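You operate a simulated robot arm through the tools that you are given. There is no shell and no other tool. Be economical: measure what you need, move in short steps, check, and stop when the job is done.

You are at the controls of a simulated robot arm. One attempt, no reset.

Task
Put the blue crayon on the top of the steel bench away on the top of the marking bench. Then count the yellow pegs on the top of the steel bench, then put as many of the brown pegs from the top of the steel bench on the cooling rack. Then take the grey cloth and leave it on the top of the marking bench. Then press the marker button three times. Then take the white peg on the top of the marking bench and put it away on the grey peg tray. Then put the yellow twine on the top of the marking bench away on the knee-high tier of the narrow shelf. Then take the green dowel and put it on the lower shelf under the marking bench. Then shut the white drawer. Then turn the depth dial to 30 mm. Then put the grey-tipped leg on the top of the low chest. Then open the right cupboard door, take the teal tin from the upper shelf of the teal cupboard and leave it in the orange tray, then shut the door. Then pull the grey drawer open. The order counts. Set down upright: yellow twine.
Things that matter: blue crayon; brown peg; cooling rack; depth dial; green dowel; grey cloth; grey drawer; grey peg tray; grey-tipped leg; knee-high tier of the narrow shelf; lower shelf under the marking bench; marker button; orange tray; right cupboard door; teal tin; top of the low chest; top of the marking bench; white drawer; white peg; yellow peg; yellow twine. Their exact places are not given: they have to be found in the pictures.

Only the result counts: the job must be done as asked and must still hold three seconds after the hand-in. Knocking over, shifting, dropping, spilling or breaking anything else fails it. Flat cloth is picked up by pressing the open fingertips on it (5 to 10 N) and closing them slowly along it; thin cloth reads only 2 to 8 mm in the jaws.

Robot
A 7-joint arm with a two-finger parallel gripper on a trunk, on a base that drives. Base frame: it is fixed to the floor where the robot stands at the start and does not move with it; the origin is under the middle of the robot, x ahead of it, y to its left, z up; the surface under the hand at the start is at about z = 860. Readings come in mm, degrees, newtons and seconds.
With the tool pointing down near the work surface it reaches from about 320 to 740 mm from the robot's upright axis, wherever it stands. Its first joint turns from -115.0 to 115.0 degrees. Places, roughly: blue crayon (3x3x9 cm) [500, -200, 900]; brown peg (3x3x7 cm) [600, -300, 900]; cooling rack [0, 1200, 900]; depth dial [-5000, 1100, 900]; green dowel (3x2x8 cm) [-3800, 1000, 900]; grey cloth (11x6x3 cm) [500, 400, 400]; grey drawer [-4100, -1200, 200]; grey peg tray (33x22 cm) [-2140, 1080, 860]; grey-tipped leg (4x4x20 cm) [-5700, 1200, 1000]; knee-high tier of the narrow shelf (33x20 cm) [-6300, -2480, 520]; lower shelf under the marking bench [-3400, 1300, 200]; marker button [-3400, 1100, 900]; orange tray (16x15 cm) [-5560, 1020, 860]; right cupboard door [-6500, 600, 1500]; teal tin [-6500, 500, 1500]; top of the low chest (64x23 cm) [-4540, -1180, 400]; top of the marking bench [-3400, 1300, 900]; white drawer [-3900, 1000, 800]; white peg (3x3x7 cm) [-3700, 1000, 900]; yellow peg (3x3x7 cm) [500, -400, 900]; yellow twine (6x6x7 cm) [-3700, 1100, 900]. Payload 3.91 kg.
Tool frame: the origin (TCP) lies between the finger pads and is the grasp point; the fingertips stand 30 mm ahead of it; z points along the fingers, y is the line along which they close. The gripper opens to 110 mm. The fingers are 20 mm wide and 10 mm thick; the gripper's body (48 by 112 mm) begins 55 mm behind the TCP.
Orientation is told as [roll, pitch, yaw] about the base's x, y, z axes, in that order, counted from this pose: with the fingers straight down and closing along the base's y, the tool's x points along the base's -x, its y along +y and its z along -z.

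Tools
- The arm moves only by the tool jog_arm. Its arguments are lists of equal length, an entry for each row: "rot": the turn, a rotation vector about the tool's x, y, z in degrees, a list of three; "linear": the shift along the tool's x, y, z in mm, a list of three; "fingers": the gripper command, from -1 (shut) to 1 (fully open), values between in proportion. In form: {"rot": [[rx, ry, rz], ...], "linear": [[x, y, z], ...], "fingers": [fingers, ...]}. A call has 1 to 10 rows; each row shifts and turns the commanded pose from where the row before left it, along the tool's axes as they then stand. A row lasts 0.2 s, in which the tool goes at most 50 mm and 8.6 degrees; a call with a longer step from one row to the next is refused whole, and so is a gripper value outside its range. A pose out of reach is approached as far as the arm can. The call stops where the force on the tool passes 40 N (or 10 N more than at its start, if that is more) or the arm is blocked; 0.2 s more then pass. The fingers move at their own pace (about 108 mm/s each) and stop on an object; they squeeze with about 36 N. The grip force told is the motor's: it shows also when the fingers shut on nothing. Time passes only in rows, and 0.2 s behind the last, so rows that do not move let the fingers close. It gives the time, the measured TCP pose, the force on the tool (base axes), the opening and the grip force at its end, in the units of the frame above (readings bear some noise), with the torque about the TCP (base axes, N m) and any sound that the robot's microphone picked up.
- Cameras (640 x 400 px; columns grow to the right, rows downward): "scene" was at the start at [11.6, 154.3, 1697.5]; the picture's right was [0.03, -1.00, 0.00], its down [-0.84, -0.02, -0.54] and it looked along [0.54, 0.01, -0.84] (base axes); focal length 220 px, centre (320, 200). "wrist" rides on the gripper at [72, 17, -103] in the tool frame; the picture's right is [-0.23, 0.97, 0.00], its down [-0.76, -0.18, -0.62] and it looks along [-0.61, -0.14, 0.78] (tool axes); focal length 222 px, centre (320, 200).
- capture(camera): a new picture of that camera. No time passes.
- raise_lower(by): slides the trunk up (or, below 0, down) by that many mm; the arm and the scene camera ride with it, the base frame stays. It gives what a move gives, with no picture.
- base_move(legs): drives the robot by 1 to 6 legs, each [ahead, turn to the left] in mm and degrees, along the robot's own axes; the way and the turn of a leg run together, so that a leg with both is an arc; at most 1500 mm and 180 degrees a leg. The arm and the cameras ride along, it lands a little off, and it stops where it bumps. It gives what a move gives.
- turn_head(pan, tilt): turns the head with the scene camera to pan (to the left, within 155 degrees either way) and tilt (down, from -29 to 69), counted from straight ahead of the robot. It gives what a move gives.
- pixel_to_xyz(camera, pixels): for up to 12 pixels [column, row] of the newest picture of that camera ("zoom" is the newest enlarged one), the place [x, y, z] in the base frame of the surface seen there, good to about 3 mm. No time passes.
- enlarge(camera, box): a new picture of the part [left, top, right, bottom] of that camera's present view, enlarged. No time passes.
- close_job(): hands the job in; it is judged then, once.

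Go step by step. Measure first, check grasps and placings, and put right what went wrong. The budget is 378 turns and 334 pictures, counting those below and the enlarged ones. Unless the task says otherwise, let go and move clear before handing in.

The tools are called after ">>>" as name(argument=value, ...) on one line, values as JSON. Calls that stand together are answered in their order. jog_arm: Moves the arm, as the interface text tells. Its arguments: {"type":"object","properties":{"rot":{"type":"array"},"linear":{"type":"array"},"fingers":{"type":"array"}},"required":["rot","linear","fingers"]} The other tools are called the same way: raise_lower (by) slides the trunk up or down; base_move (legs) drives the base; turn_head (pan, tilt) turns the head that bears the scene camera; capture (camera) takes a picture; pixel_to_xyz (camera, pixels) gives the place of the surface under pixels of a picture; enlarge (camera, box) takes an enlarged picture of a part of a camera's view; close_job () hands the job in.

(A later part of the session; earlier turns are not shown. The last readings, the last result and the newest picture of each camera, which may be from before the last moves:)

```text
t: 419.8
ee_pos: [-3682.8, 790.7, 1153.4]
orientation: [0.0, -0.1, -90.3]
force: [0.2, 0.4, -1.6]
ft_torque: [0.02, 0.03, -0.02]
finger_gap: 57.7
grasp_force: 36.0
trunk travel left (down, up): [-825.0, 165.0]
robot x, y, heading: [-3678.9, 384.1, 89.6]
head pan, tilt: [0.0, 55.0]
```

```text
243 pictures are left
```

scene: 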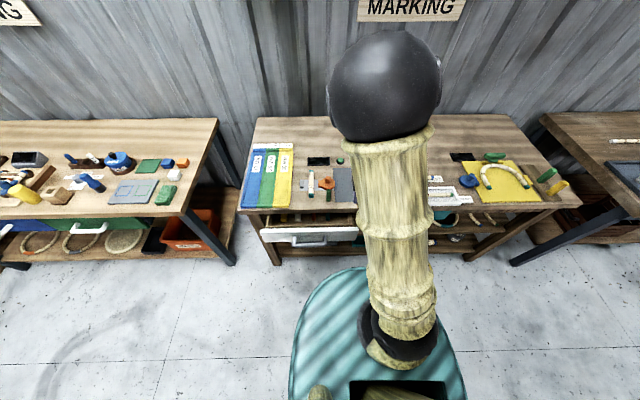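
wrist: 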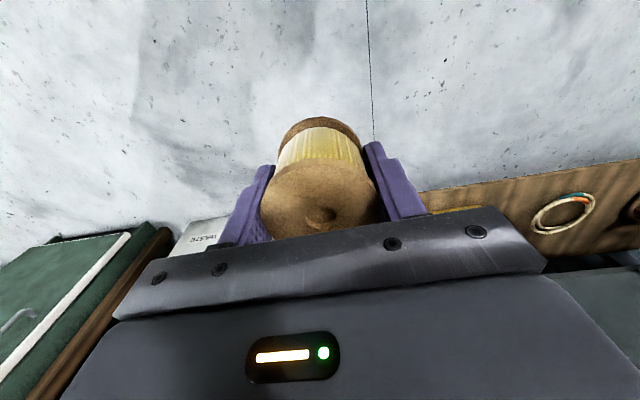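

Placing the twine back on the mat at (-3673,1010).

>>> jog_arm(rot=[[0, 0, 0], [0, 0, 0], [0, 0, 0], [0, 0, 0], [0, 0, 0], [0, 0, 0], [0, 0, 0], [0, 0, 0], [0, 0, 0], [0, 0, 0]], linear=[[44, 2, 0], [44, 2, 0], [44, 2, 0], [44, 2, 0], [43, 0, 0], [0, 0, 45], [0, 0, 45], [0, 0, 45], [0, 0, 45], [0, 0, 30]], fingers=[-1, -1, -1, -1, -1, -1, -1, -1, -1, -1])

>>> capture(camera="wrist")

```text
t: 422.0
ee_pos: [-3672.7, 1010.0, 941.2]
orientation: [-0.1, -0.2, -90.3]
force: [-0.5, -0.1, -1.1]
ft_torque: [-0.01, -0.02, 0.01]
finger_gap: 57.6
grasp_force: 36.7
trunk travel left (down, up): [-825.0, 165.0]
robot x, y, heading: [-3677.6, 384.1, 89.8]
head pan, tilt: [0.0, 55.0]
```

```text
242 pictures are left
```

wrist: 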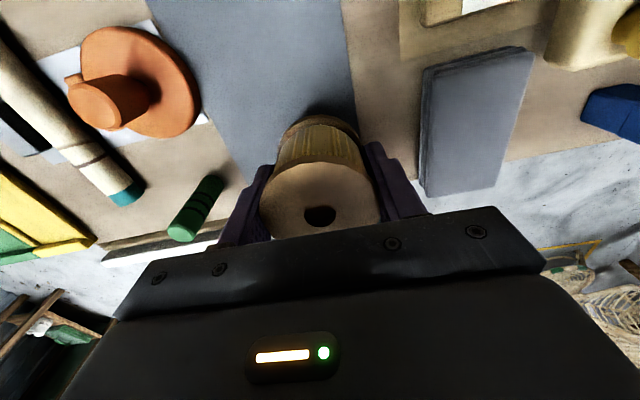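

>>> jog_arm(rot=[[0, 0, 0], [0, 0, 0], [0, 0, 0], [0, 0, 0], [0, 0, 0]], linear=[[0, 0, 35], [0, 0, 3], [0, 0, 2], [0, 0, 1], [0, 0, 0]], fingers=[-1, -1, -1, -1, -1])

```text
t: 423.2
ee_pos: [-3672.1, 1010.4, 901.5]
orientation: [-0.1, -0.2, -90.3]
force: [-0.7, -0.8, -1.0]
ft_torque: [-0.03, 0.01, -0.01]
finger_gap: 57.6
grasp_force: 36.3
trunk travel left (down, up): [-825.0, 165.0]
robot x, y, heading: [-3677.9, 382.9, 89.6]
head pan, tilt: [0.0, 55.0]
```

>>> jog_arm(rot=[[0, 0, 0], [0, 0, 0], [0, 0, 0], [0, 0, 0]], linear=[[0, 0, 1], [0, 0, 1], [0, 0, 1], [0, 0, 0]], fingers=[-1, -1, -1, -1])

```text
t: 424.2
ee_pos: [-3673.1, 1009.6, 900.4]
orientation: [0.0, -0.1, -90.3]
force: [0.7, -3.0, 9.7]
ft_torque: [0.17, -0.06, -0.05]
finger_gap: 57.7
grasp_force: 35.7
trunk travel left (down, up): [-825.0, 165.0]
robot x, y, heading: [-3677.5, 382.8, 89.4]
head pan, tilt: [0.0, 55.0]
```

Contact. Release, lift 130, then tilt the tool 60° forward with the camera on top.

>>> jog_arm(rot=[[0, 0, 0], [0, 0, 0], [0, 0, 0], [0, 0, 0], [0, 0, 0], [0, 0, 0]], linear=[[0, 0, 0], [0, 0, 0], [0, 0, -25], [0, 0, -45], [0, 0, -45], [0, 0, -45]], fingers=[0.65, 0.65, 0.65, 0.65, 0.65, 0.65])

>>> jog_arm(rot=[[0, 8.5, 0], [0, 8.5, 0], [0, 8.5, 0], [0, 8.5, 0], [0, 8.5, 0], [0, 8.5, 0], [0, 8.5, 0]], linear=[[0, 0, 0], [0, 0, 0], [0, 0, 0], [0, 0, 0], [0, 0, 0], [0, 0, 0], [0, 0, 0]], fingers=[0.65, 0.65, 0.65, 0.65, 0.65, 0.65, 0.65])

>>> capture(camera="wrist")

>>> capture(camera="scene")

```text
t: 425.6
ee_pos: [-3671.6, 1009.2, 1058.8]
orientation: [0.1, -0.2, -90.3]
force: [0.8, 0.1, -0.9]
ft_torque: [0.02, 0.04, 0.0]
finger_gap: 90.7
grasp_force: 0.1
trunk travel left (down, up): [-825.0, 165.0]
robot x, y, heading: [-3679.6, 385.1, 89.5]
head pan, tilt: [0.0, 55.0]
```

```text
t: 427.2
ee_pos: [-3671.0, 1009.4, 1059.6]
orientation: [-0.4, 59.5, -90.8]
force: [-0.1, -0.3, 0.2]
ft_torque: [0.02, 0.0, 0.07]
finger_gap: 90.8
grasp_force: 0.1
trunk travel left (down, up): [-825.0, 165.0]
robot x, y, heading: [-3679.5, 383.3, 89.7]
head pan, tilt: [0.0, 55.0]
```

```text
241 pictures are left
```

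wrist: 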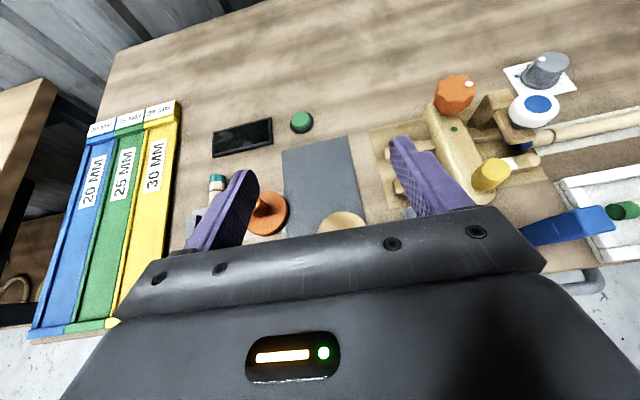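

```text
240 pictures are left
```

scene: 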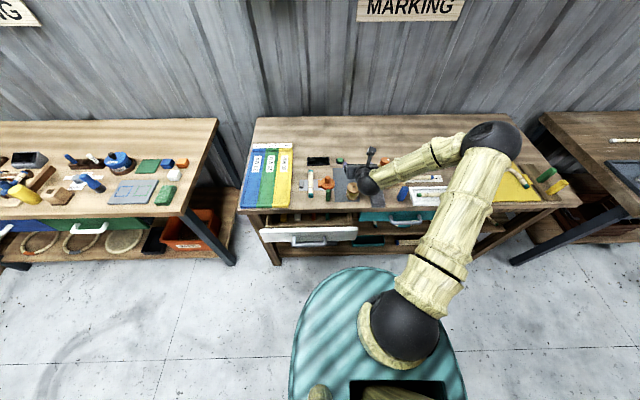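

>>> pixel_to_xyz(camera="scene", pixels=[[490, 150], [440, 155], [400, 168], [370, 180], [470, 200], [400, 310]])

>>> enlarge(camera="scene", box=[320, 110, 540, 248])

```text
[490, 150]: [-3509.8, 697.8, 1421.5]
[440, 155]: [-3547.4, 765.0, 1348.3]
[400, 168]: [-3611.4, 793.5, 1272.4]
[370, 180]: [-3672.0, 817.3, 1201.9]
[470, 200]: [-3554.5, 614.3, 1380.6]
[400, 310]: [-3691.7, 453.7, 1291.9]
```

```text
2.90 times, centred on (430, 179) of scene
```

zoom: 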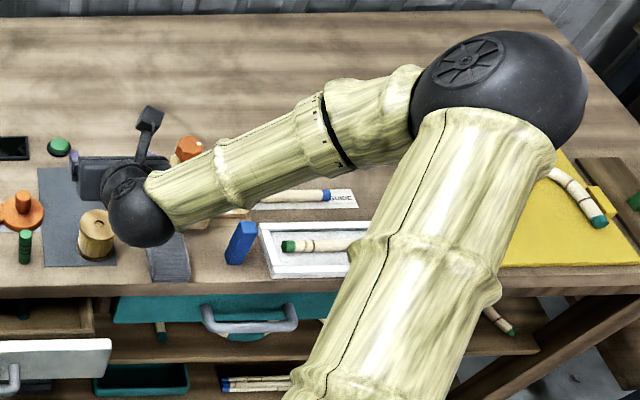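

Arm geometry is fine. Lower straight down 158 mm onto the spool with the tilted fingers straddling it.

>>> jog_arm(rot=[[0, 0, 0], [0, 0, 0], [0, 0, 0]], linear=[[-34.5, 0, 20.3], [-34.5, 0, 20.3], [-17, 0, 10]], fingers=[0.65, 0.65, 0.65])

>>> capture(camera="wrist")

>>> enlarge(camera="scene", box=[300, 130, 460, 230])

```text
t: 428.0
ee_pos: [-3670.7, 1009.5, 959.8]
orientation: [-0.1, 59.3, -90.4]
force: [0.5, 0.0, 0.8]
ft_torque: [0.0, 0.03, 0.0]
finger_gap: 90.9
grasp_force: 0.2
trunk travel left (down, up): [-825.0, 165.0]
robot x, y, heading: [-3675.0, 378.7, 89.6]
head pan, tilt: [0.0, 55.0]
```

```text
238 pictures are left
```

wrist: 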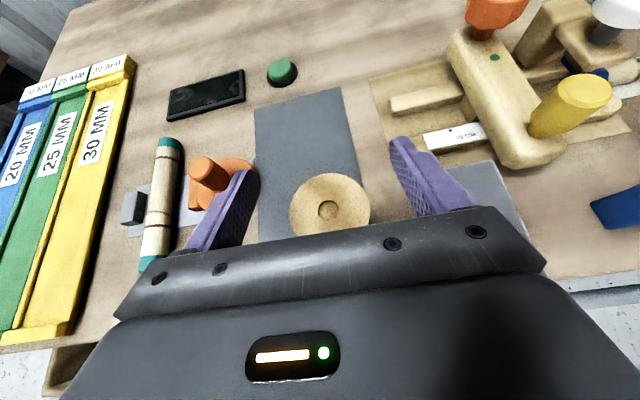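

```text
4.00 times, centred on (380, 180) of scene
```

zoom: 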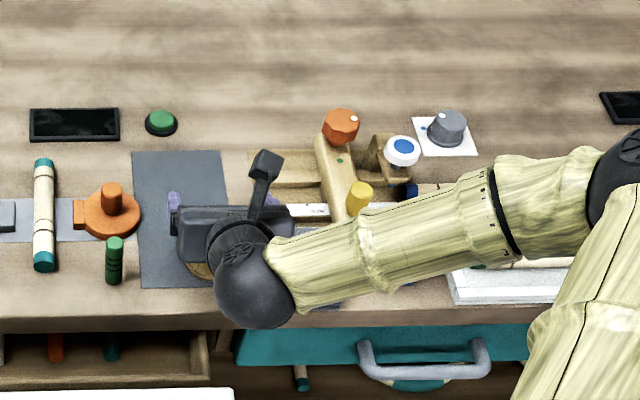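

>>> jog_arm(rot=[[0, 0, 0], [0, 0, 0], [0, 0, 0], [0, 0, 0], [0, 0, 0], [0, 0, 0]], linear=[[-25.5, 0, 15], [-25.5, 0, 15], [0, 0, 0], [0, 0, 0], [0, 0, 0], [0, 0, 0]], fingers=[0.65, 0.65, 0.65, -1, -1, -1])

>>> capture(camera="wrist")

```text
t: 429.4
ee_pos: [-3672.9, 1011.6, 902.1]
orientation: [-0.1, 59.4, -90.4]
force: [0.4, 0.1, 0.3]
ft_torque: [0.02, 0.04, -0.02]
finger_gap: 57.3
grasp_force: 35.7
trunk travel left (down, up): [-825.0, 165.0]
robot x, y, heading: [-3676.7, 384.2, 89.5]
head pan, tilt: [0.0, 55.0]
```

```text
236 pictures are left
```

wrist: 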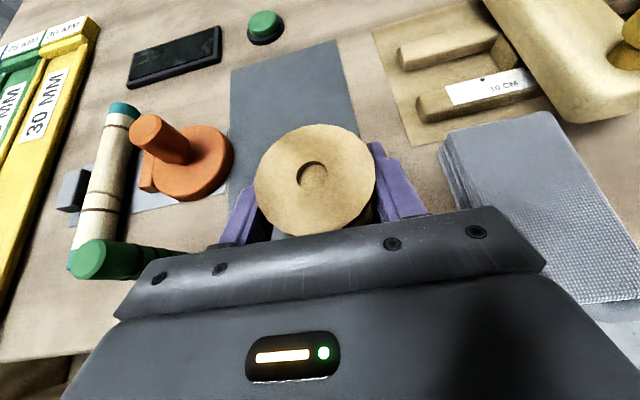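

Regrasped (57 mm) with the tool tilted. Lift up vertically and check the base radius for the drive.

>>> jog_arm(rot=[[0, 0, 0], [0, 0, 0], [0, 0, 0], [0, 0, 0], [0, 0, 0], [0, 0, 0], [0, 0, 0], [0, 0, 0]], linear=[[38, 0, -22], [38, 0, -22], [38, 0, -22], [38, 0, -22], [38, 0, -22], [-20, 0, -34], [-20, 0, -34], [-20, 0, -34]], fingers=[-1, -1, -1, -1, -1, -1, -1, -1])

>>> turn_head(pan=90, tilt=60)

>>> capture(camera="scene")

>>> pixel_to_xyz(camera="scene", pixels=[[320, 280], [320, 300], [320, 320], [250, 330], [400, 330], [320, 350]])

```text
t: 431.2
ee_pos: [-3673.4, 900.6, 1120.8]
orientation: [-0.1, 59.4, -90.4]
force: [0.0, 0.3, -0.2]
ft_torque: [0.0, -0.02, -0.05]
finger_gap: 57.5
grasp_force: 35.8
out of reach, approached as far as the arm can: row 8
trunk travel left (down, up): [-825.0, 165.0]
robot x, y, heading: [-3676.9, 383.5, 89.4]
head pan, tilt: [0.0, 55.0]
```

```text
t: 432.8
ee_pos: [-3673.8, 901.9, 1119.0]
orientation: [-0.1, 59.2, -90.3]
force: [0.4, 0.1, -1.7]
ft_torque: [0.02, 0.02, 0.02]
finger_gap: 57.3
grasp_force: 35.6
trunk travel left (down, up): [-825.0, 165.0]
robot x, y, heading: [-3681.0, 382.2, 89.8]
head pan, tilt: [90.0, 60.0]
```

```text
235 pictures are left
```

scene: 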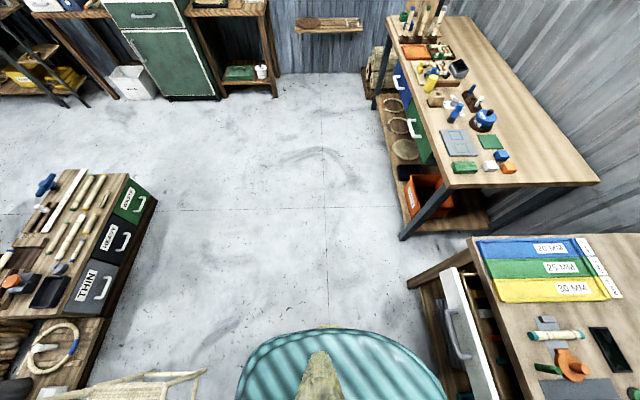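

```text
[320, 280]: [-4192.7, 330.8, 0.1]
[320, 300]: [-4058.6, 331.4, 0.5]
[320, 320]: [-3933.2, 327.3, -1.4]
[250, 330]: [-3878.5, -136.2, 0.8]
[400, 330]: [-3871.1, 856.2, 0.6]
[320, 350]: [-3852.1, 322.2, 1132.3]
```

Robot base is compact; route along x≈-5300 is fine. Drive there facing the narrow shelf.

>>> base_move(legs=[[0, 90.5], [1500, 0], [120, 0], [0, 90], [1500, 0], [1370, 0]])

```text
t: 469.8
ee_pos: [-5307.1, -3022.7, 1118.6]
orientation: [-0.1, 59.2, 88.9]
force: [-0.6, 0.8, -1.2]
ft_torque: [-0.02, 0.01, -0.01]
finger_gap: 57.1
grasp_force: 36.1
trunk travel left (down, up): [-825.0, 165.0]
robot x, y, heading: [-5297.6, -2499.2, -91.1]
head pan, tilt: [90.0, 60.0]
```

>>> base_move(legs=[[0, -89]])

>>> raise_lower(by=-400)

>>> raise_lower(by=-350)

>>> jog_arm(rot=[[0, 0, 0], [0, 0, 0], [0, 0, 0], [0, 0, 0], [0, 0, 0]], linear=[[39, 0, -23], [39, 0, -23], [39, 0, -23], [39, 0, -23], [39, 0, -23]], fingers=[-1, -1, -1, -1, -1])

>>> turn_head(pan=0, tilt=25)

>>> capture(camera="scene")

>>> capture(camera="wrist")

```text
t: 475.6
ee_pos: [-5814.9, -2509.3, 1119.8]
orientation: [-0.1, 59.2, 0.4]
force: [-0.1, -0.6, -0.4]
ft_torque: [0.02, 0.01, -0.02]
finger_gap: 57.2
grasp_force: 36.5
trunk travel left (down, up): [-825.0, 165.0]
robot x, y, heading: [-5301.6, -2506.8, -179.7]
head pan, tilt: [90.0, 60.0]
```

```text
t: 479.4
ee_pos: [-5815.0, -2509.6, 719.4]
orientation: [-0.1, 59.2, 0.6]
force: [0.7, 0.2, -1.2]
ft_torque: [0.01, 0.02, 0.02]
finger_gap: 57.3
grasp_force: 36.3
trunk travel left (down, up): [-425.0, 565.0]
robot x, y, heading: [-5298.3, -2502.6, -179.5]
head pan, tilt: [90.0, 60.0]
```

```text
t: 482.9
ee_pos: [-5814.5, -2509.2, 369.9]
orientation: [0.0, 59.2, 0.5]
force: [-0.2, -0.6, -0.9]
ft_torque: [0.01, 0.01, 0.0]
finger_gap: 57.5
grasp_force: 35.8
trunk travel left (down, up): [-75.0, 915.0]
robot x, y, heading: [-5298.2, -2503.9, -179.4]
head pan, tilt: [90.0, 60.0]
```

```text
t: 484.1
ee_pos: [-5815.1, -2509.1, 597.9]
orientation: [0.0, 59.2, 0.5]
force: [-1.0, 0.0, -0.8]
ft_torque: [-0.02, -0.02, -0.02]
finger_gap: 57.2
grasp_force: 36.3
trunk travel left (down, up): [-75.0, 915.0]
robot x, y, heading: [-5299.9, -2503.4, -179.2]
head pan, tilt: [90.0, 60.0]
```

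```text
t: 485.7
ee_pos: [-5815.4, -2508.7, 597.1]
orientation: [-0.2, 59.2, 0.6]
force: [0.0, -0.5, -0.1]
ft_torque: [0.0, 0.01, 0.0]
finger_gap: 57.1
grasp_force: 36.5
trunk travel left (down, up): [-75.0, 915.0]
robot x, y, heading: [-5296.0, -2505.0, -179.5]
head pan, tilt: [0.0, 25.0]
```

```text
234 pictures are left
```

scene: 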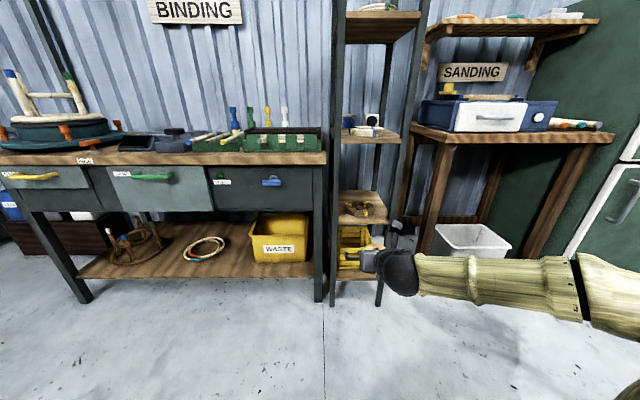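

```text
233 pictures are left
```

wrist: 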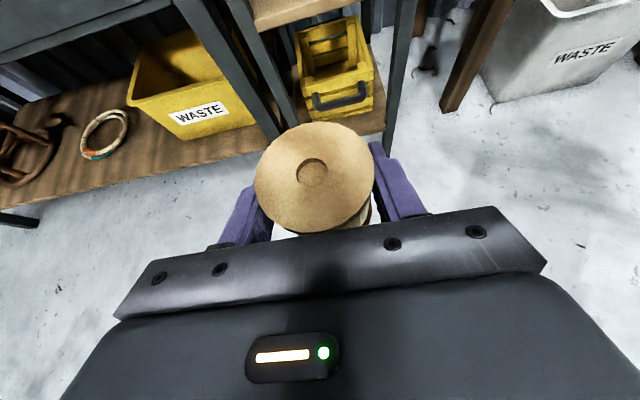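

Forearm is now nearly level. Extend the arm forward outside the shelf so that the elbow straightens, then check.

>>> jog_arm(rot=[[0, 0, 0], [0, 0, 0], [0, 0, 0], [0, 0, 0], [0, 0, 0], [0, 0, 0]], linear=[[25, 3, 37], [25, 3, 37], [25, 3, 37], [25, 3, 37], [24, 4, 37], [24, 3, 37]], fingers=[-1, -1, -1, -1, -1, -1])

>>> capture(camera="scene")

>>> capture(camera="wrist")

```text
t: 487.1
ee_pos: [-6084.6, -2489.6, 611.2]
orientation: [-0.1, 59.2, 0.6]
force: [0.3, 0.6, -0.4]
ft_torque: [-0.01, -0.01, -0.02]
finger_gap: 57.2
grasp_force: 36.2
trunk travel left (down, up): [-75.0, 915.0]
robot x, y, heading: [-5297.8, -2503.2, -179.5]
head pan, tilt: [0.0, 25.0]
```

```text
232 pictures are left
```

scene: 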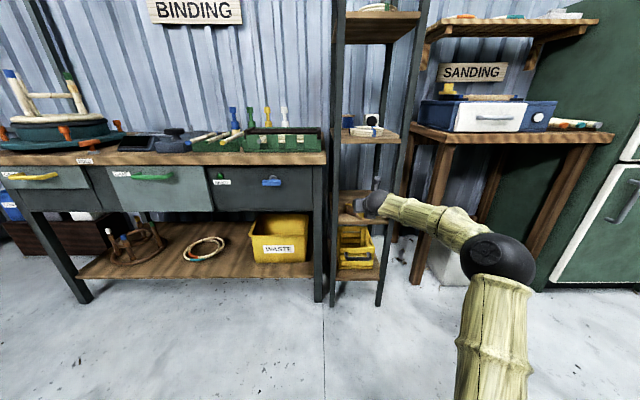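

```text
231 pictures are left
```

wrist: 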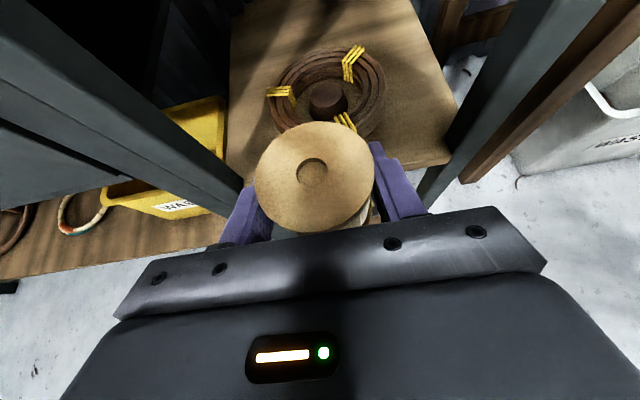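

>>> pixel_to_xyz(camera="wrist", pixels=[[325, 50], [325, 95], [330, 20], [250, 15], [390, 15], [300, 90], [370, 95], [225, 140], [430, 150], [350, 60], [280, 92]])

>>> pixel_to_xyz(camera="scene", pixels=[[500, 255], [450, 220], [410, 215], [380, 200], [350, 192], [385, 190], [397, 150]])

```text
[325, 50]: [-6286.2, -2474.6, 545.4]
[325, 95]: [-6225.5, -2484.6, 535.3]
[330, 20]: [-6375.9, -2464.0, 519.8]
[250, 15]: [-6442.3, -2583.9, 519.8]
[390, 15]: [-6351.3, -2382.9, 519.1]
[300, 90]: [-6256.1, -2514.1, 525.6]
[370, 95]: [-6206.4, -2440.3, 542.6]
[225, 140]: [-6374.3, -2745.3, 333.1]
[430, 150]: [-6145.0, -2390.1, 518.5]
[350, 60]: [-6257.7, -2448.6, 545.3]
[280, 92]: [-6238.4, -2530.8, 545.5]
```

```text
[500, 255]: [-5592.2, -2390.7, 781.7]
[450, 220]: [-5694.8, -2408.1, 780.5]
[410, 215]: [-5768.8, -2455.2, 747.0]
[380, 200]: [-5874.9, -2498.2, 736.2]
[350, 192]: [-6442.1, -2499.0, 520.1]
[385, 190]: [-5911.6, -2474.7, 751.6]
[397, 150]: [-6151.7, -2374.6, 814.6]
```

Arm is nearly straight with the wrist at z≈740. Drive ahead 200 and check, then the rest.

>>> base_move(legs=[[200, 0]])

>>> capture(camera="wrist")

>>> capture(camera="scene")

```text
t: 488.9
ee_pos: [-6282.6, -2495.7, 610.2]
orientation: [0.0, 59.2, 0.8]
force: [0.1, 0.2, -1.1]
ft_torque: [0.02, 0.01, 0.0]
finger_gap: 57.2
grasp_force: 35.8
trunk travel left (down, up): [-75.0, 915.0]
robot x, y, heading: [-5495.4, -2505.8, -179.4]
head pan, tilt: [0.0, 25.0]
```

```text
230 pictures are left
```

wrist: 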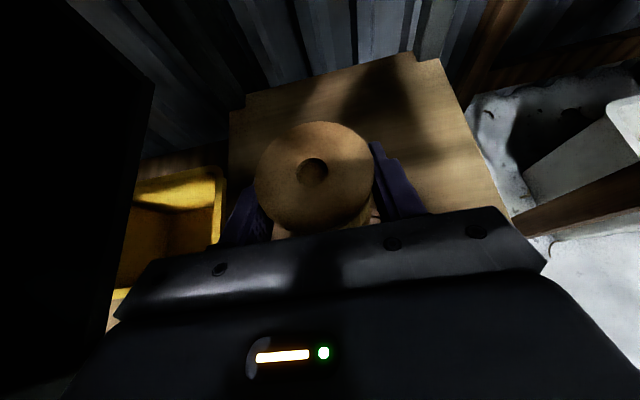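

```text
229 pictures are left
```

scene: 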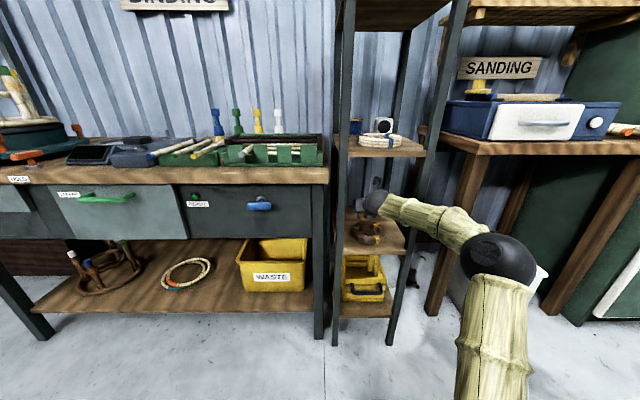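

>>> base_move(legs=[[65, 0]])

>>> capture(camera="wrist")

>>> pixel_to_xyz(camera="wrist", pixels=[[300, 110], [420, 150], [240, 150], [330, 75], [405, 75], [440, 195]])

```text
t: 489.9
ee_pos: [-6349.7, -2496.4, 609.9]
orientation: [-0.2, 59.2, 0.8]
force: [0.1, 0.5, -1.1]
ft_torque: [0.0, 0.03, 0.0]
finger_gap: 57.0
grasp_force: 36.0
trunk travel left (down, up): [-75.0, 915.0]
robot x, y, heading: [-5559.6, -2504.7, -179.3]
head pan, tilt: [0.0, 25.0]
```

```text
228 pictures are left
```

wrist: 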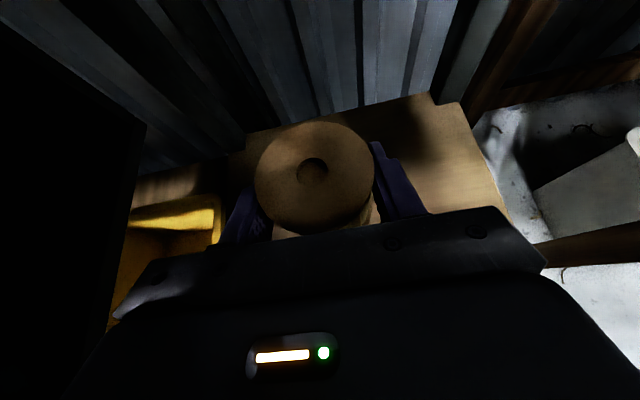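

```text
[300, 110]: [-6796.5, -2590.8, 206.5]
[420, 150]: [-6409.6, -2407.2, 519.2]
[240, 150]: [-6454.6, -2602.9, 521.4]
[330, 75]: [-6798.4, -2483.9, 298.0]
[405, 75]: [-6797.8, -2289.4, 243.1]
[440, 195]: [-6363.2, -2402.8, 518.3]
```

Positioned behind the coil. Lower with the trunk in small steps.

>>> raise_lower(by=-46)

>>> jog_arm(rot=[[0, 0, 0], [0, 0, 0], [0, 0, 0]], linear=[[-1.7, 0, 1], [-0.9, 0, 0.5], [-0.9, 0, 0.5]], fingers=[-1, -1, -1])

```text
t: 490.8
ee_pos: [-6348.4, -2498.1, 565.7]
orientation: [-0.1, 59.1, 0.9]
force: [-0.6, -0.4, -0.8]
ft_torque: [0.01, 0.01, -0.01]
finger_gap: 57.2
grasp_force: 35.7
trunk travel left (down, up): [-29.0, 961.0]
robot x, y, heading: [-5563.1, -2505.6, -179.5]
head pan, tilt: [0.0, 25.0]
```

```text
t: 491.6
ee_pos: [-6348.5, -2497.4, 561.7]
orientation: [0.0, 59.3, 0.8]
force: [-2.1, 0.9, 2.4]
ft_torque: [0.11, 0.14, 0.01]
finger_gap: 57.1
grasp_force: 36.3
trunk travel left (down, up): [-29.0, 961.0]
robot x, y, heading: [-5557.6, -2510.3, -179.1]
head pan, tilt: [0.0, 25.0]
```

>>> jog_arm(rot=[[0, 0, 0], [0, 0, 0], [0, 0, 0]], linear=[[-0.9, 0, 0.5], [-0.5, 0, 0.3], [0, 0, 0]], fingers=[-1, -1, -1])

```text
t: 492.4
ee_pos: [-6346.4, -2496.0, 561.6]
orientation: [-0.1, 59.4, 0.8]
force: [-6.0, 3.0, 11.6]
ft_torque: [0.15, 0.06, 0.04]
finger_gap: 57.4
grasp_force: 35.3
trunk travel left (down, up): [-29.0, 961.0]
robot x, y, heading: [-5557.9, -2508.6, -179.1]
head pan, tilt: [0.0, 25.0]
```

Contact confirmed. Open a little, withdraw along the tool axis.

>>> jog_arm(rot=[[0, 0, 0], [0, 0, 0], [0, 0, 0], [0, 0, 0], [0, 0, 0], [0, 0, 0]], linear=[[0, 0, 0], [0, 0, 0], [0, 0, -20], [0, 0, -30], [0, 0, -30], [0, 0, -20]], fingers=[0.4, 0.4, 0.4, 0.4, 0.4, 0.4])

>>> capture(camera="wrist")

```text
t: 493.8
ee_pos: [-6260.9, -2496.2, 609.4]
orientation: [-0.1, 59.1, 0.8]
force: [-0.3, 0.2, -1.2]
ft_torque: [-0.01, 0.0, -0.03]
finger_gap: 77.1
grasp_force: 0.1
trunk travel left (down, up): [-29.0, 961.0]
robot x, y, heading: [-5558.6, -2505.1, -179.7]
head pan, tilt: [0.0, 25.0]
```

```text
227 pictures are left
```

wrist: 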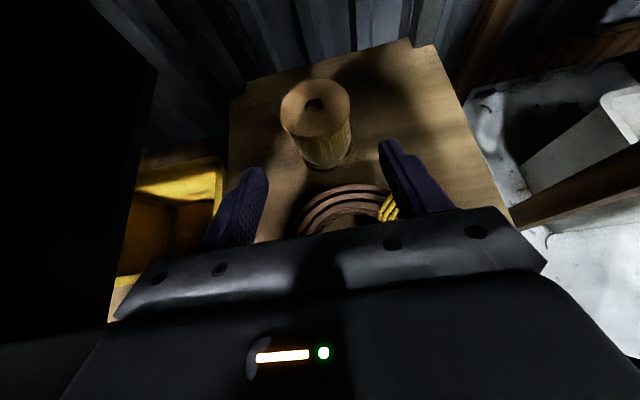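

Twine stands upright behind the coil. Back out and return toward the marking bench, keeping the tilted tool.

>>> base_move(legs=[[-320, 0]])

>>> capture(camera="scene")

>>> raise_lower(by=400)

>>> raise_lower(by=320)

>>> jog_arm(rot=[[0, 0, 0], [0, 0, 0], [0, 0, 0], [0, 0, 0], [0, 0, 0], [0, 0, 0], [0, 0, 0], [0, 0, 0]], linear=[[-43, 0, 0], [-43, 0, 0], [-43, 0, 0], [-43, 0, 0], [0, 0, -30], [0, 0, -30], [0, 0, -30], [0, 0, -30]], fingers=[0, 0, 0, 0, 0, 0, 0, 0])

```text
t: 496.2
ee_pos: [-5939.2, -2490.9, 610.6]
orientation: [-0.1, 59.2, 0.8]
force: [0.1, -0.2, 0.6]
ft_torque: [-0.03, 0.01, 0.01]
finger_gap: 76.7
grasp_force: 0.1
trunk travel left (down, up): [-29.0, 961.0]
robot x, y, heading: [-5238.5, -2504.5, -179.4]
head pan, tilt: [0.0, 25.0]
```

```text
226 pictures are left
```

scene: 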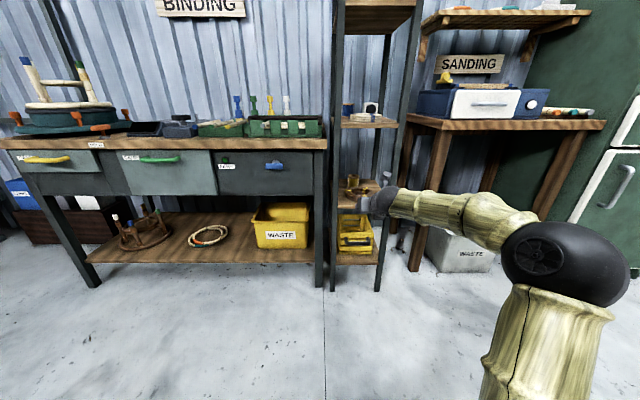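

```text
t: 500.1
ee_pos: [-5937.7, -2491.5, 1009.6]
orientation: [-0.1, 59.3, 0.8]
force: [0.1, -0.6, -0.2]
ft_torque: [0.01, -0.01, -0.01]
finger_gap: 76.9
grasp_force: 0.1
trunk travel left (down, up): [-429.0, 561.0]
robot x, y, heading: [-5238.3, -2504.6, -179.3]
head pan, tilt: [0.0, 25.0]
```

```text
t: 503.2
ee_pos: [-5936.7, -2491.0, 1329.4]
orientation: [-0.2, 59.2, 0.8]
force: [-0.6, 0.1, 0.5]
ft_torque: [0.01, -0.03, -0.01]
finger_gap: 77.1
grasp_force: 0.0
trunk travel left (down, up): [-749.0, 241.0]
robot x, y, heading: [-5236.7, -2503.7, -179.4]
head pan, tilt: [0.0, 25.0]
```

```text
t: 505.0
ee_pos: [-5744.6, -2488.2, 1240.9]
orientation: [-0.1, 59.2, 0.8]
force: [0.6, -0.3, -1.0]
ft_torque: [0.0, -0.01, 0.02]
finger_gap: 55.3
grasp_force: 0.0
trunk travel left (down, up): [-749.0, 241.0]
robot x, y, heading: [-5238.3, -2502.5, -179.3]
head pan, tilt: [0.0, 25.0]
```

>>> base_move(legs=[[60, 0], [0, -90.7], [1500, 0], [1400, 0], [0, -90], [1480, 0]])

>>> base_move(legs=[[0, 90]])

>>> turn_head(pan=0, tilt=55)

>>> capture(camera="scene")

>>> capture(camera="wrist")

```text
t: 541.6
ee_pos: [-3317.4, 372.5, 1240.8]
orientation: [-0.2, 59.2, -179.5]
force: [0.1, -0.3, 0.9]
ft_torque: [0.0, 0.01, -0.02]
finger_gap: 54.5
grasp_force: 0.1
trunk travel left (down, up): [-749.0, 241.0]
robot x, y, heading: [-3830.4, 388.5, 0.7]
head pan, tilt: [0.0, 25.0]
```

```text
t: 547.6
ee_pos: [-3813.9, 899.5, 1241.1]
orientation: [-0.1, 59.3, -89.0]
force: [0.9, -0.3, -0.6]
ft_torque: [-0.02, 0.02, 0.02]
finger_gap: 55.3
grasp_force: 0.0
trunk travel left (down, up): [-749.0, 241.0]
robot x, y, heading: [-3826.4, 386.7, 90.9]
head pan, tilt: [0.0, 25.0]
```

```text
t: 548.5
ee_pos: [-3814.6, 897.6, 1240.9]
orientation: [-0.2, 59.2, -89.0]
force: [-0.6, -0.5, 0.0]
ft_torque: [-0.03, -0.02, -0.03]
finger_gap: 55.1
grasp_force: 0.0
trunk travel left (down, up): [-749.0, 241.0]
robot x, y, heading: [-3828.7, 387.3, 90.8]
head pan, tilt: [0.0, 55.0]
```

```text
225 pictures are left
```

scene: 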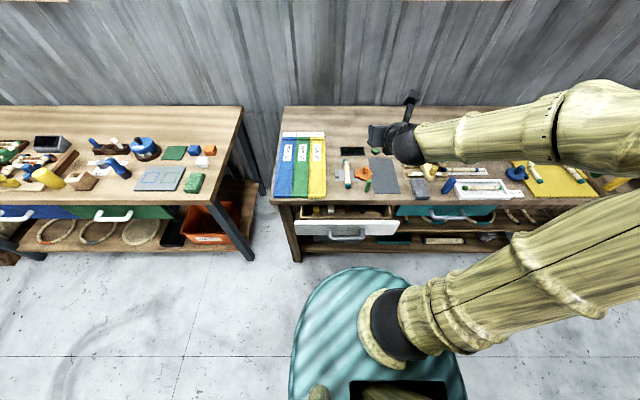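

```text
224 pictures are left
```

wrist: 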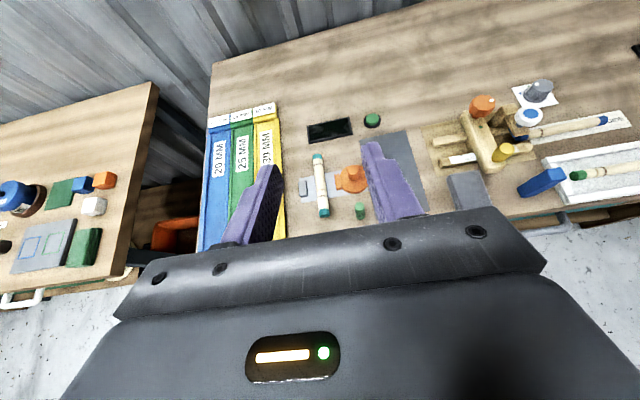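

>>> enlarge(camera="scene", box=[330, 140, 410, 210])

>>> pixel_to_xyz(camera="scene", pixels=[[367, 182], [367, 186], [367, 191], [349, 186], [347, 165], [363, 173], [358, 200], [335, 225], [350, 235]])

>>> pixel_to_xyz(camera="wrist", pixels=[[360, 206], [360, 210], [356, 206], [364, 206], [322, 214], [319, 160], [350, 185], [335, 225]])

```text
5.71 times, centred on (370, 175) of scene
```

zoom: 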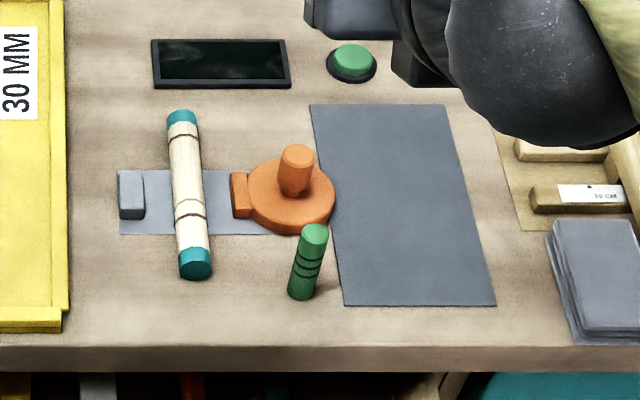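

```text
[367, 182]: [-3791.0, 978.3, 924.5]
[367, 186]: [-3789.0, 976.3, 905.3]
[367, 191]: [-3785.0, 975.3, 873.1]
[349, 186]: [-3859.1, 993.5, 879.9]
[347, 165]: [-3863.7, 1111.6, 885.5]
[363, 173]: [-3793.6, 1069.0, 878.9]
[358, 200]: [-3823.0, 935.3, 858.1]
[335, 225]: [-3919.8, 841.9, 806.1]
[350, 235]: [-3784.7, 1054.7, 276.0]
```

```text
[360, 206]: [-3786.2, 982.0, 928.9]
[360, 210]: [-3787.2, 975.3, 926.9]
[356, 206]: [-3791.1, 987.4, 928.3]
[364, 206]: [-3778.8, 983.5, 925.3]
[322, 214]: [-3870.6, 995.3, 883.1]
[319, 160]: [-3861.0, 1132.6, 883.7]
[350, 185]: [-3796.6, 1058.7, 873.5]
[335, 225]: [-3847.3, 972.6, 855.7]
```

Dowel centre ≈(-3786,984), top z 930. Approach above it, tilted.

>>> jog_arm(rot=[[0, 0, 0], [0, 0, 0], [0, 0, 0], [0, 0, 0], [0, 0, 0], [0, 0, 0], [0, 0, 0]], linear=[[-29, 4.2, 29.8], [-29, 4.2, 29.8], [-29, 4.2, 29.8], [-29, 4.2, 29.8], [-29, 4.2, 29.8], [-29, 4.2, 29.8], [-29, 4.2, 29.8]], fingers=[0, 0, 0, 0, 0, 0, 0])

>>> capture(camera="wrist")

>>> capture(camera="scene")

```text
t: 550.1
ee_pos: [-3784.2, 974.4, 961.4]
orientation: [0.0, 59.3, -88.8]
force: [0.4, 0.4, -1.1]
ft_torque: [0.03, 0.04, -0.01]
finger_gap: 54.8
grasp_force: 0.0
trunk travel left (down, up): [-749.0, 241.0]
robot x, y, heading: [-3827.1, 389.4, 90.8]
head pan, tilt: [0.0, 55.0]
```

```text
222 pictures are left
```

wrist: 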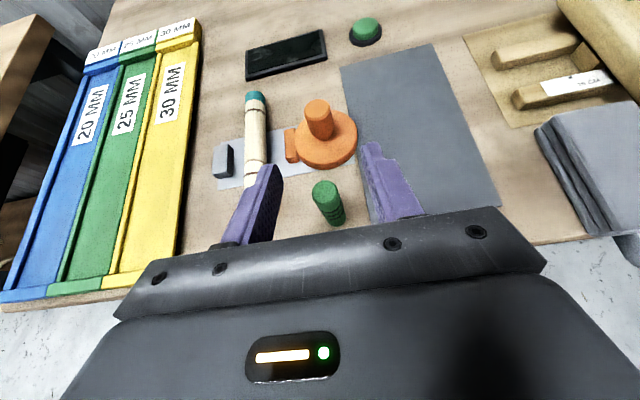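

```text
221 pictures are left
```

scene: 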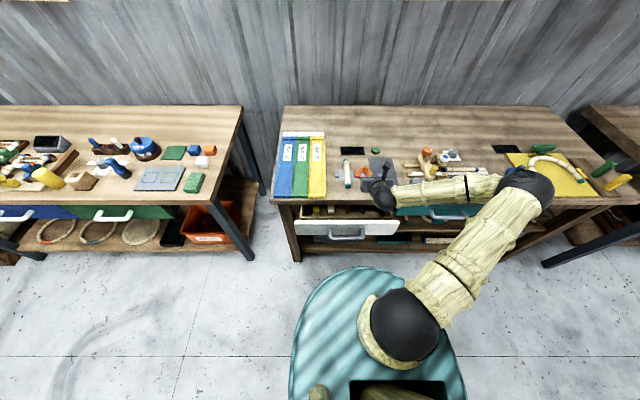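

>>> pixel_to_xyz(camera="wrist", pixels=[[325, 188], [318, 190], [332, 188], [325, 195], [330, 215], [312, 160], [325, 168], [300, 150]])

>>> pixel_to_xyz(camera="scene", pixels=[[450, 190], [520, 190], [400, 195], [380, 195]])

```text
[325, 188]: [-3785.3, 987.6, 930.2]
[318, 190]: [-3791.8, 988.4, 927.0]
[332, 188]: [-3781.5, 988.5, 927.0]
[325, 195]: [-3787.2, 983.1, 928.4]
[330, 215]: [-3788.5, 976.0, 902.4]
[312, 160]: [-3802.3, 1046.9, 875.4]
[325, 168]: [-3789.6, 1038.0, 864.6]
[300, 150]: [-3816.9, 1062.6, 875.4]
```

```text
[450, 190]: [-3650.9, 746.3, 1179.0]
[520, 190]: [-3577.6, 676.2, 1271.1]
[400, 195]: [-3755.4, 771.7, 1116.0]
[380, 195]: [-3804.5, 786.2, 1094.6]
```

>>> jog_arm(rot=[[0, 0, 0], [0, 0, 0], [0, 0, 0], [0, 0, 0], [0, 0, 0], [0, 0, 0]], linear=[[-23, -1, 18], [-23, -1, 18], [0, 0, 0], [0, 0, 0], [0, 0, 0], [0, 0, 0]], fingers=[0, 0, 0, -1, -1, -1])

>>> capture(camera="wrist")

```text
t: 551.5
ee_pos: [-3788.3, 982.4, 900.7]
orientation: [0.0, 59.2, -89.0]
force: [-0.3, -0.1, 0.2]
ft_torque: [0.03, -0.03, 0.01]
finger_gap: 17.6
grasp_force: 36.6
trunk travel left (down, up): [-749.0, 241.0]
robot x, y, heading: [-3827.7, 393.8, 90.7]
head pan, tilt: [0.0, 55.0]
```

```text
220 pictures are left
```

wrist: 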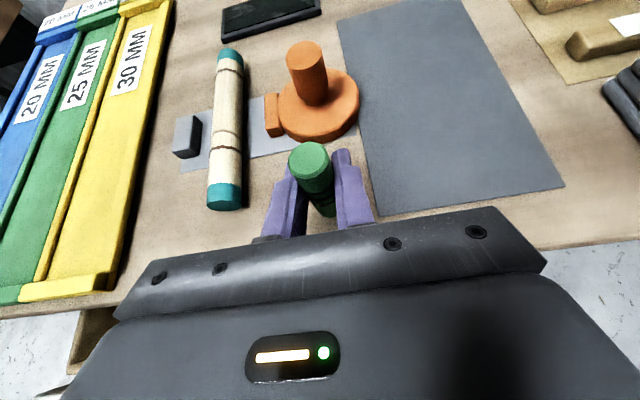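

Dowel held. Lift, back away, and inspect the lower shelf from a lower camera.

>>> jog_arm(rot=[[0, 0, 0], [0, 0, 0], [0, 0, 0], [0, 0, 0]], linear=[[38.7, 0, -23], [38.7, 0, -23], [38.7, 0, -23], [38.7, 0, -23]], fingers=[-1, -1, -1, -1])

>>> base_move(legs=[[-380, 0]])

>>> raise_lower(by=-400)

>>> raise_lower(by=-300)

>>> turn_head(pan=-15, tilt=25)

>>> capture(camera="scene")

```text
t: 552.5
ee_pos: [-3787.9, 980.2, 1080.1]
orientation: [-0.1, 59.1, -88.8]
force: [0.3, 0.2, 0.4]
ft_torque: [0.03, 0.05, 0.02]
finger_gap: 18.5
grasp_force: 36.1
trunk travel left (down, up): [-749.0, 241.0]
robot x, y, heading: [-3826.7, 388.5, 90.9]
head pan, tilt: [0.0, 55.0]
```

```text
t: 555.0
ee_pos: [-3782.5, 630.7, 1080.7]
orientation: [-0.1, 59.2, -88.9]
force: [0.8, -0.2, -0.1]
ft_torque: [0.01, -0.01, -0.03]
finger_gap: 18.6
grasp_force: 35.8
trunk travel left (down, up): [-749.0, 241.0]
robot x, y, heading: [-3817.9, 35.5, 91.1]
head pan, tilt: [0.0, 55.0]
stopped in leg 1: the robot was blocked; the commanded pose is now the measured one
```

```text
t: 558.8
ee_pos: [-3781.9, 630.1, 680.2]
orientation: [-0.2, 59.2, -88.8]
force: [0.5, -0.3, -1.5]
ft_torque: [0.01, 0.0, -0.02]
finger_gap: 18.4
grasp_force: 35.9
trunk travel left (down, up): [-349.0, 641.0]
robot x, y, heading: [-3819.5, 39.7, 91.1]
head pan, tilt: [0.0, 55.0]
```

```text
t: 561.8
ee_pos: [-3782.5, 632.0, 381.0]
orientation: [-0.1, 59.2, -88.9]
force: [0.1, 0.5, 0.0]
ft_torque: [0.03, -0.02, -0.01]
finger_gap: 18.5
grasp_force: 36.4
trunk travel left (down, up): [-49.0, 941.0]
robot x, y, heading: [-3821.1, 39.2, 91.1]
head pan, tilt: [0.0, 55.0]
```

```text
t: 562.8
ee_pos: [-3781.1, 631.7, 380.0]
orientation: [-0.1, 59.3, -89.0]
force: [0.6, -0.2, -0.3]
ft_torque: [0.0, 0.01, 0.02]
finger_gap: 18.6
grasp_force: 36.2
trunk travel left (down, up): [-49.0, 941.0]
robot x, y, heading: [-3820.8, 37.4, 91.2]
head pan, tilt: [-15.0, 25.0]
```

```text
219 pictures are left
```

scene: 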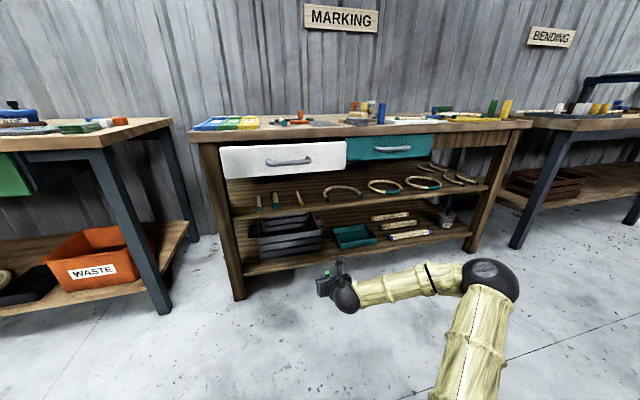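

The base bumped something while backing; I look behind to see what.

>>> turn_head(pan=-150, tilt=45)

>>> capture(camera="scene")

>>> turn_head(pan=150, tilt=45)

>>> capture(camera="scene")

```text
t: 565.0
ee_pos: [-3782.2, 630.6, 381.2]
orientation: [-0.1, 59.3, -88.7]
force: [1.3, 0.4, -0.5]
ft_torque: [0.0, 0.01, 0.01]
finger_gap: 18.7
grasp_force: 36.1
trunk travel left (down, up): [-49.0, 941.0]
robot x, y, heading: [-3821.3, 37.3, 91.2]
head pan, tilt: [-150.0, 45.0]
```

```text
218 pictures are left
```

scene: 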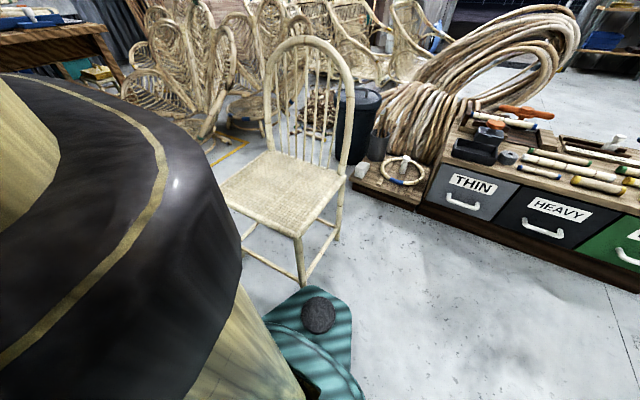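

```text
t: 569.0
ee_pos: [-3782.1, 631.5, 381.1]
orientation: [-0.1, 59.2, -88.8]
force: [1.0, 0.3, 0.0]
ft_torque: [0.02, 0.0, 0.0]
finger_gap: 18.4
grasp_force: 35.0
trunk travel left (down, up): [-49.0, 941.0]
robot x, y, heading: [-3817.9, 38.4, 91.1]
head pan, tilt: [150.0, 45.0]
```

```text
217 pictures are left
```

scene: 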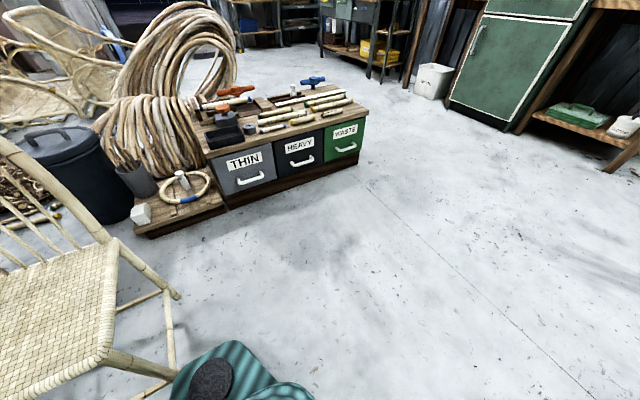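

The rear foot reached the chair leg; it stopped there. I measure the foot and chair to know my footprint.

>>> pixel_to_xyz(camera="scene", pixels=[[210, 350], [240, 345], [130, 365], [170, 295], [210, 380], [115, 240]])

>>> base_move(legs=[[40, 0]])

>>> capture(camera="scene")

>>> pixel_to_xyz(camera="scene", pixels=[[170, 360], [180, 290], [160, 380], [115, 240]])

```text
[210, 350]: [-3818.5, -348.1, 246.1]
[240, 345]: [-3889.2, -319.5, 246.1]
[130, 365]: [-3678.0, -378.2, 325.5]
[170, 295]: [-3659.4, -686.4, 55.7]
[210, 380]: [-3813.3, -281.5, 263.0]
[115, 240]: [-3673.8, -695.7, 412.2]
```

```text
t: 570.0
ee_pos: [-3783.2, 670.5, 381.1]
orientation: [0.0, 59.2, -88.8]
force: [-0.2, 0.5, 0.2]
ft_torque: [0.04, -0.04, -0.01]
finger_gap: 18.4
grasp_force: 36.0
trunk travel left (down, up): [-49.0, 941.0]
robot x, y, heading: [-3819.2, 76.6, 91.3]
head pan, tilt: [150.0, 45.0]
```

```text
216 pictures are left
```

scene: 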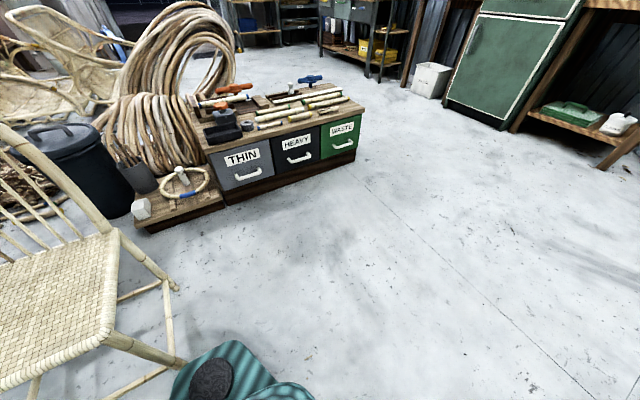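

```text
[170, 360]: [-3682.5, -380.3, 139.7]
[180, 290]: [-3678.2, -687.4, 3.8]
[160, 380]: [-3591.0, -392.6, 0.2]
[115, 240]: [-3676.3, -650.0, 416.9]
```

Clear now; the chair front leg sits at (-3680,-380), unchanged. Back to the shelf view.

>>> turn_head(pan=-20, tilt=22)

>>> capture(camera="scene")

>>> enlarge(camera="scene", box=[200, 130, 480, 305])

>>> pixel_to_xyz(camera="zoom", pixels=[[60, 310], [120, 308], [180, 300], [130, 150], [250, 290], [320, 280], [380, 270], [250, 140], [300, 230], [440, 260], [180, 150], [400, 190]])

```text
t: 572.5
ee_pos: [-3784.2, 672.2, 381.4]
orientation: [-0.1, 59.2, -88.8]
force: [0.9, -0.3, -0.2]
ft_torque: [-0.03, 0.01, -0.01]
finger_gap: 18.4
grasp_force: 36.2
trunk travel left (down, up): [-49.0, 941.0]
robot x, y, heading: [-3821.9, 79.2, 91.5]
head pan, tilt: [-20.0, 22.0]
```

```text
215 pictures are left
```

scene: 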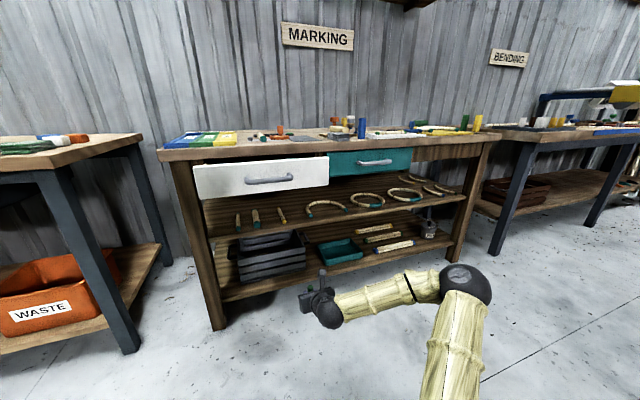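

```text
2.29 times, centred on (340, 218) of scene
```

zoom: 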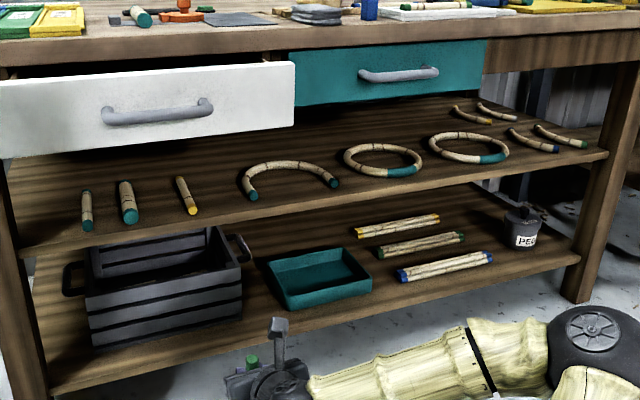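

```text
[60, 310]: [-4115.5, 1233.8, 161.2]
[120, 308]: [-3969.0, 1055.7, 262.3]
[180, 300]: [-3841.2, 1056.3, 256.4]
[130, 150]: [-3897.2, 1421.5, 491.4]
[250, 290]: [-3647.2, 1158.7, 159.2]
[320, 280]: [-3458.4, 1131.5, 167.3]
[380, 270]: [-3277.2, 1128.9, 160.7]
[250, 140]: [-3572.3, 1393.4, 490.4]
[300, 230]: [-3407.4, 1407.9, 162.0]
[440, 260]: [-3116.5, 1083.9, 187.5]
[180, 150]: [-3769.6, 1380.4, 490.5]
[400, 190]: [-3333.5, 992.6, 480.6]
```

>>> pixel_to_xyz(camera="zoom", pixels=[[250, 315], [250, 325], [250, 335], [300, 315], [245, 300], [270, 290], [285, 306], [240, 320], [230, 250], [250, 230], [250, 210]])

```text
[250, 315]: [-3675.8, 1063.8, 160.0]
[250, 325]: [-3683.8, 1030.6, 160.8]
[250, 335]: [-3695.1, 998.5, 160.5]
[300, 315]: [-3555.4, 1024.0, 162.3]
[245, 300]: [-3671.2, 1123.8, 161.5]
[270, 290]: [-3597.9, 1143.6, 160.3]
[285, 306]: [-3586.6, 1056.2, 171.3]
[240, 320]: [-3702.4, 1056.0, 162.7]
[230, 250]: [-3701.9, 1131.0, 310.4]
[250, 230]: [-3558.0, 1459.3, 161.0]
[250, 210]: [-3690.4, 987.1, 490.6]
```

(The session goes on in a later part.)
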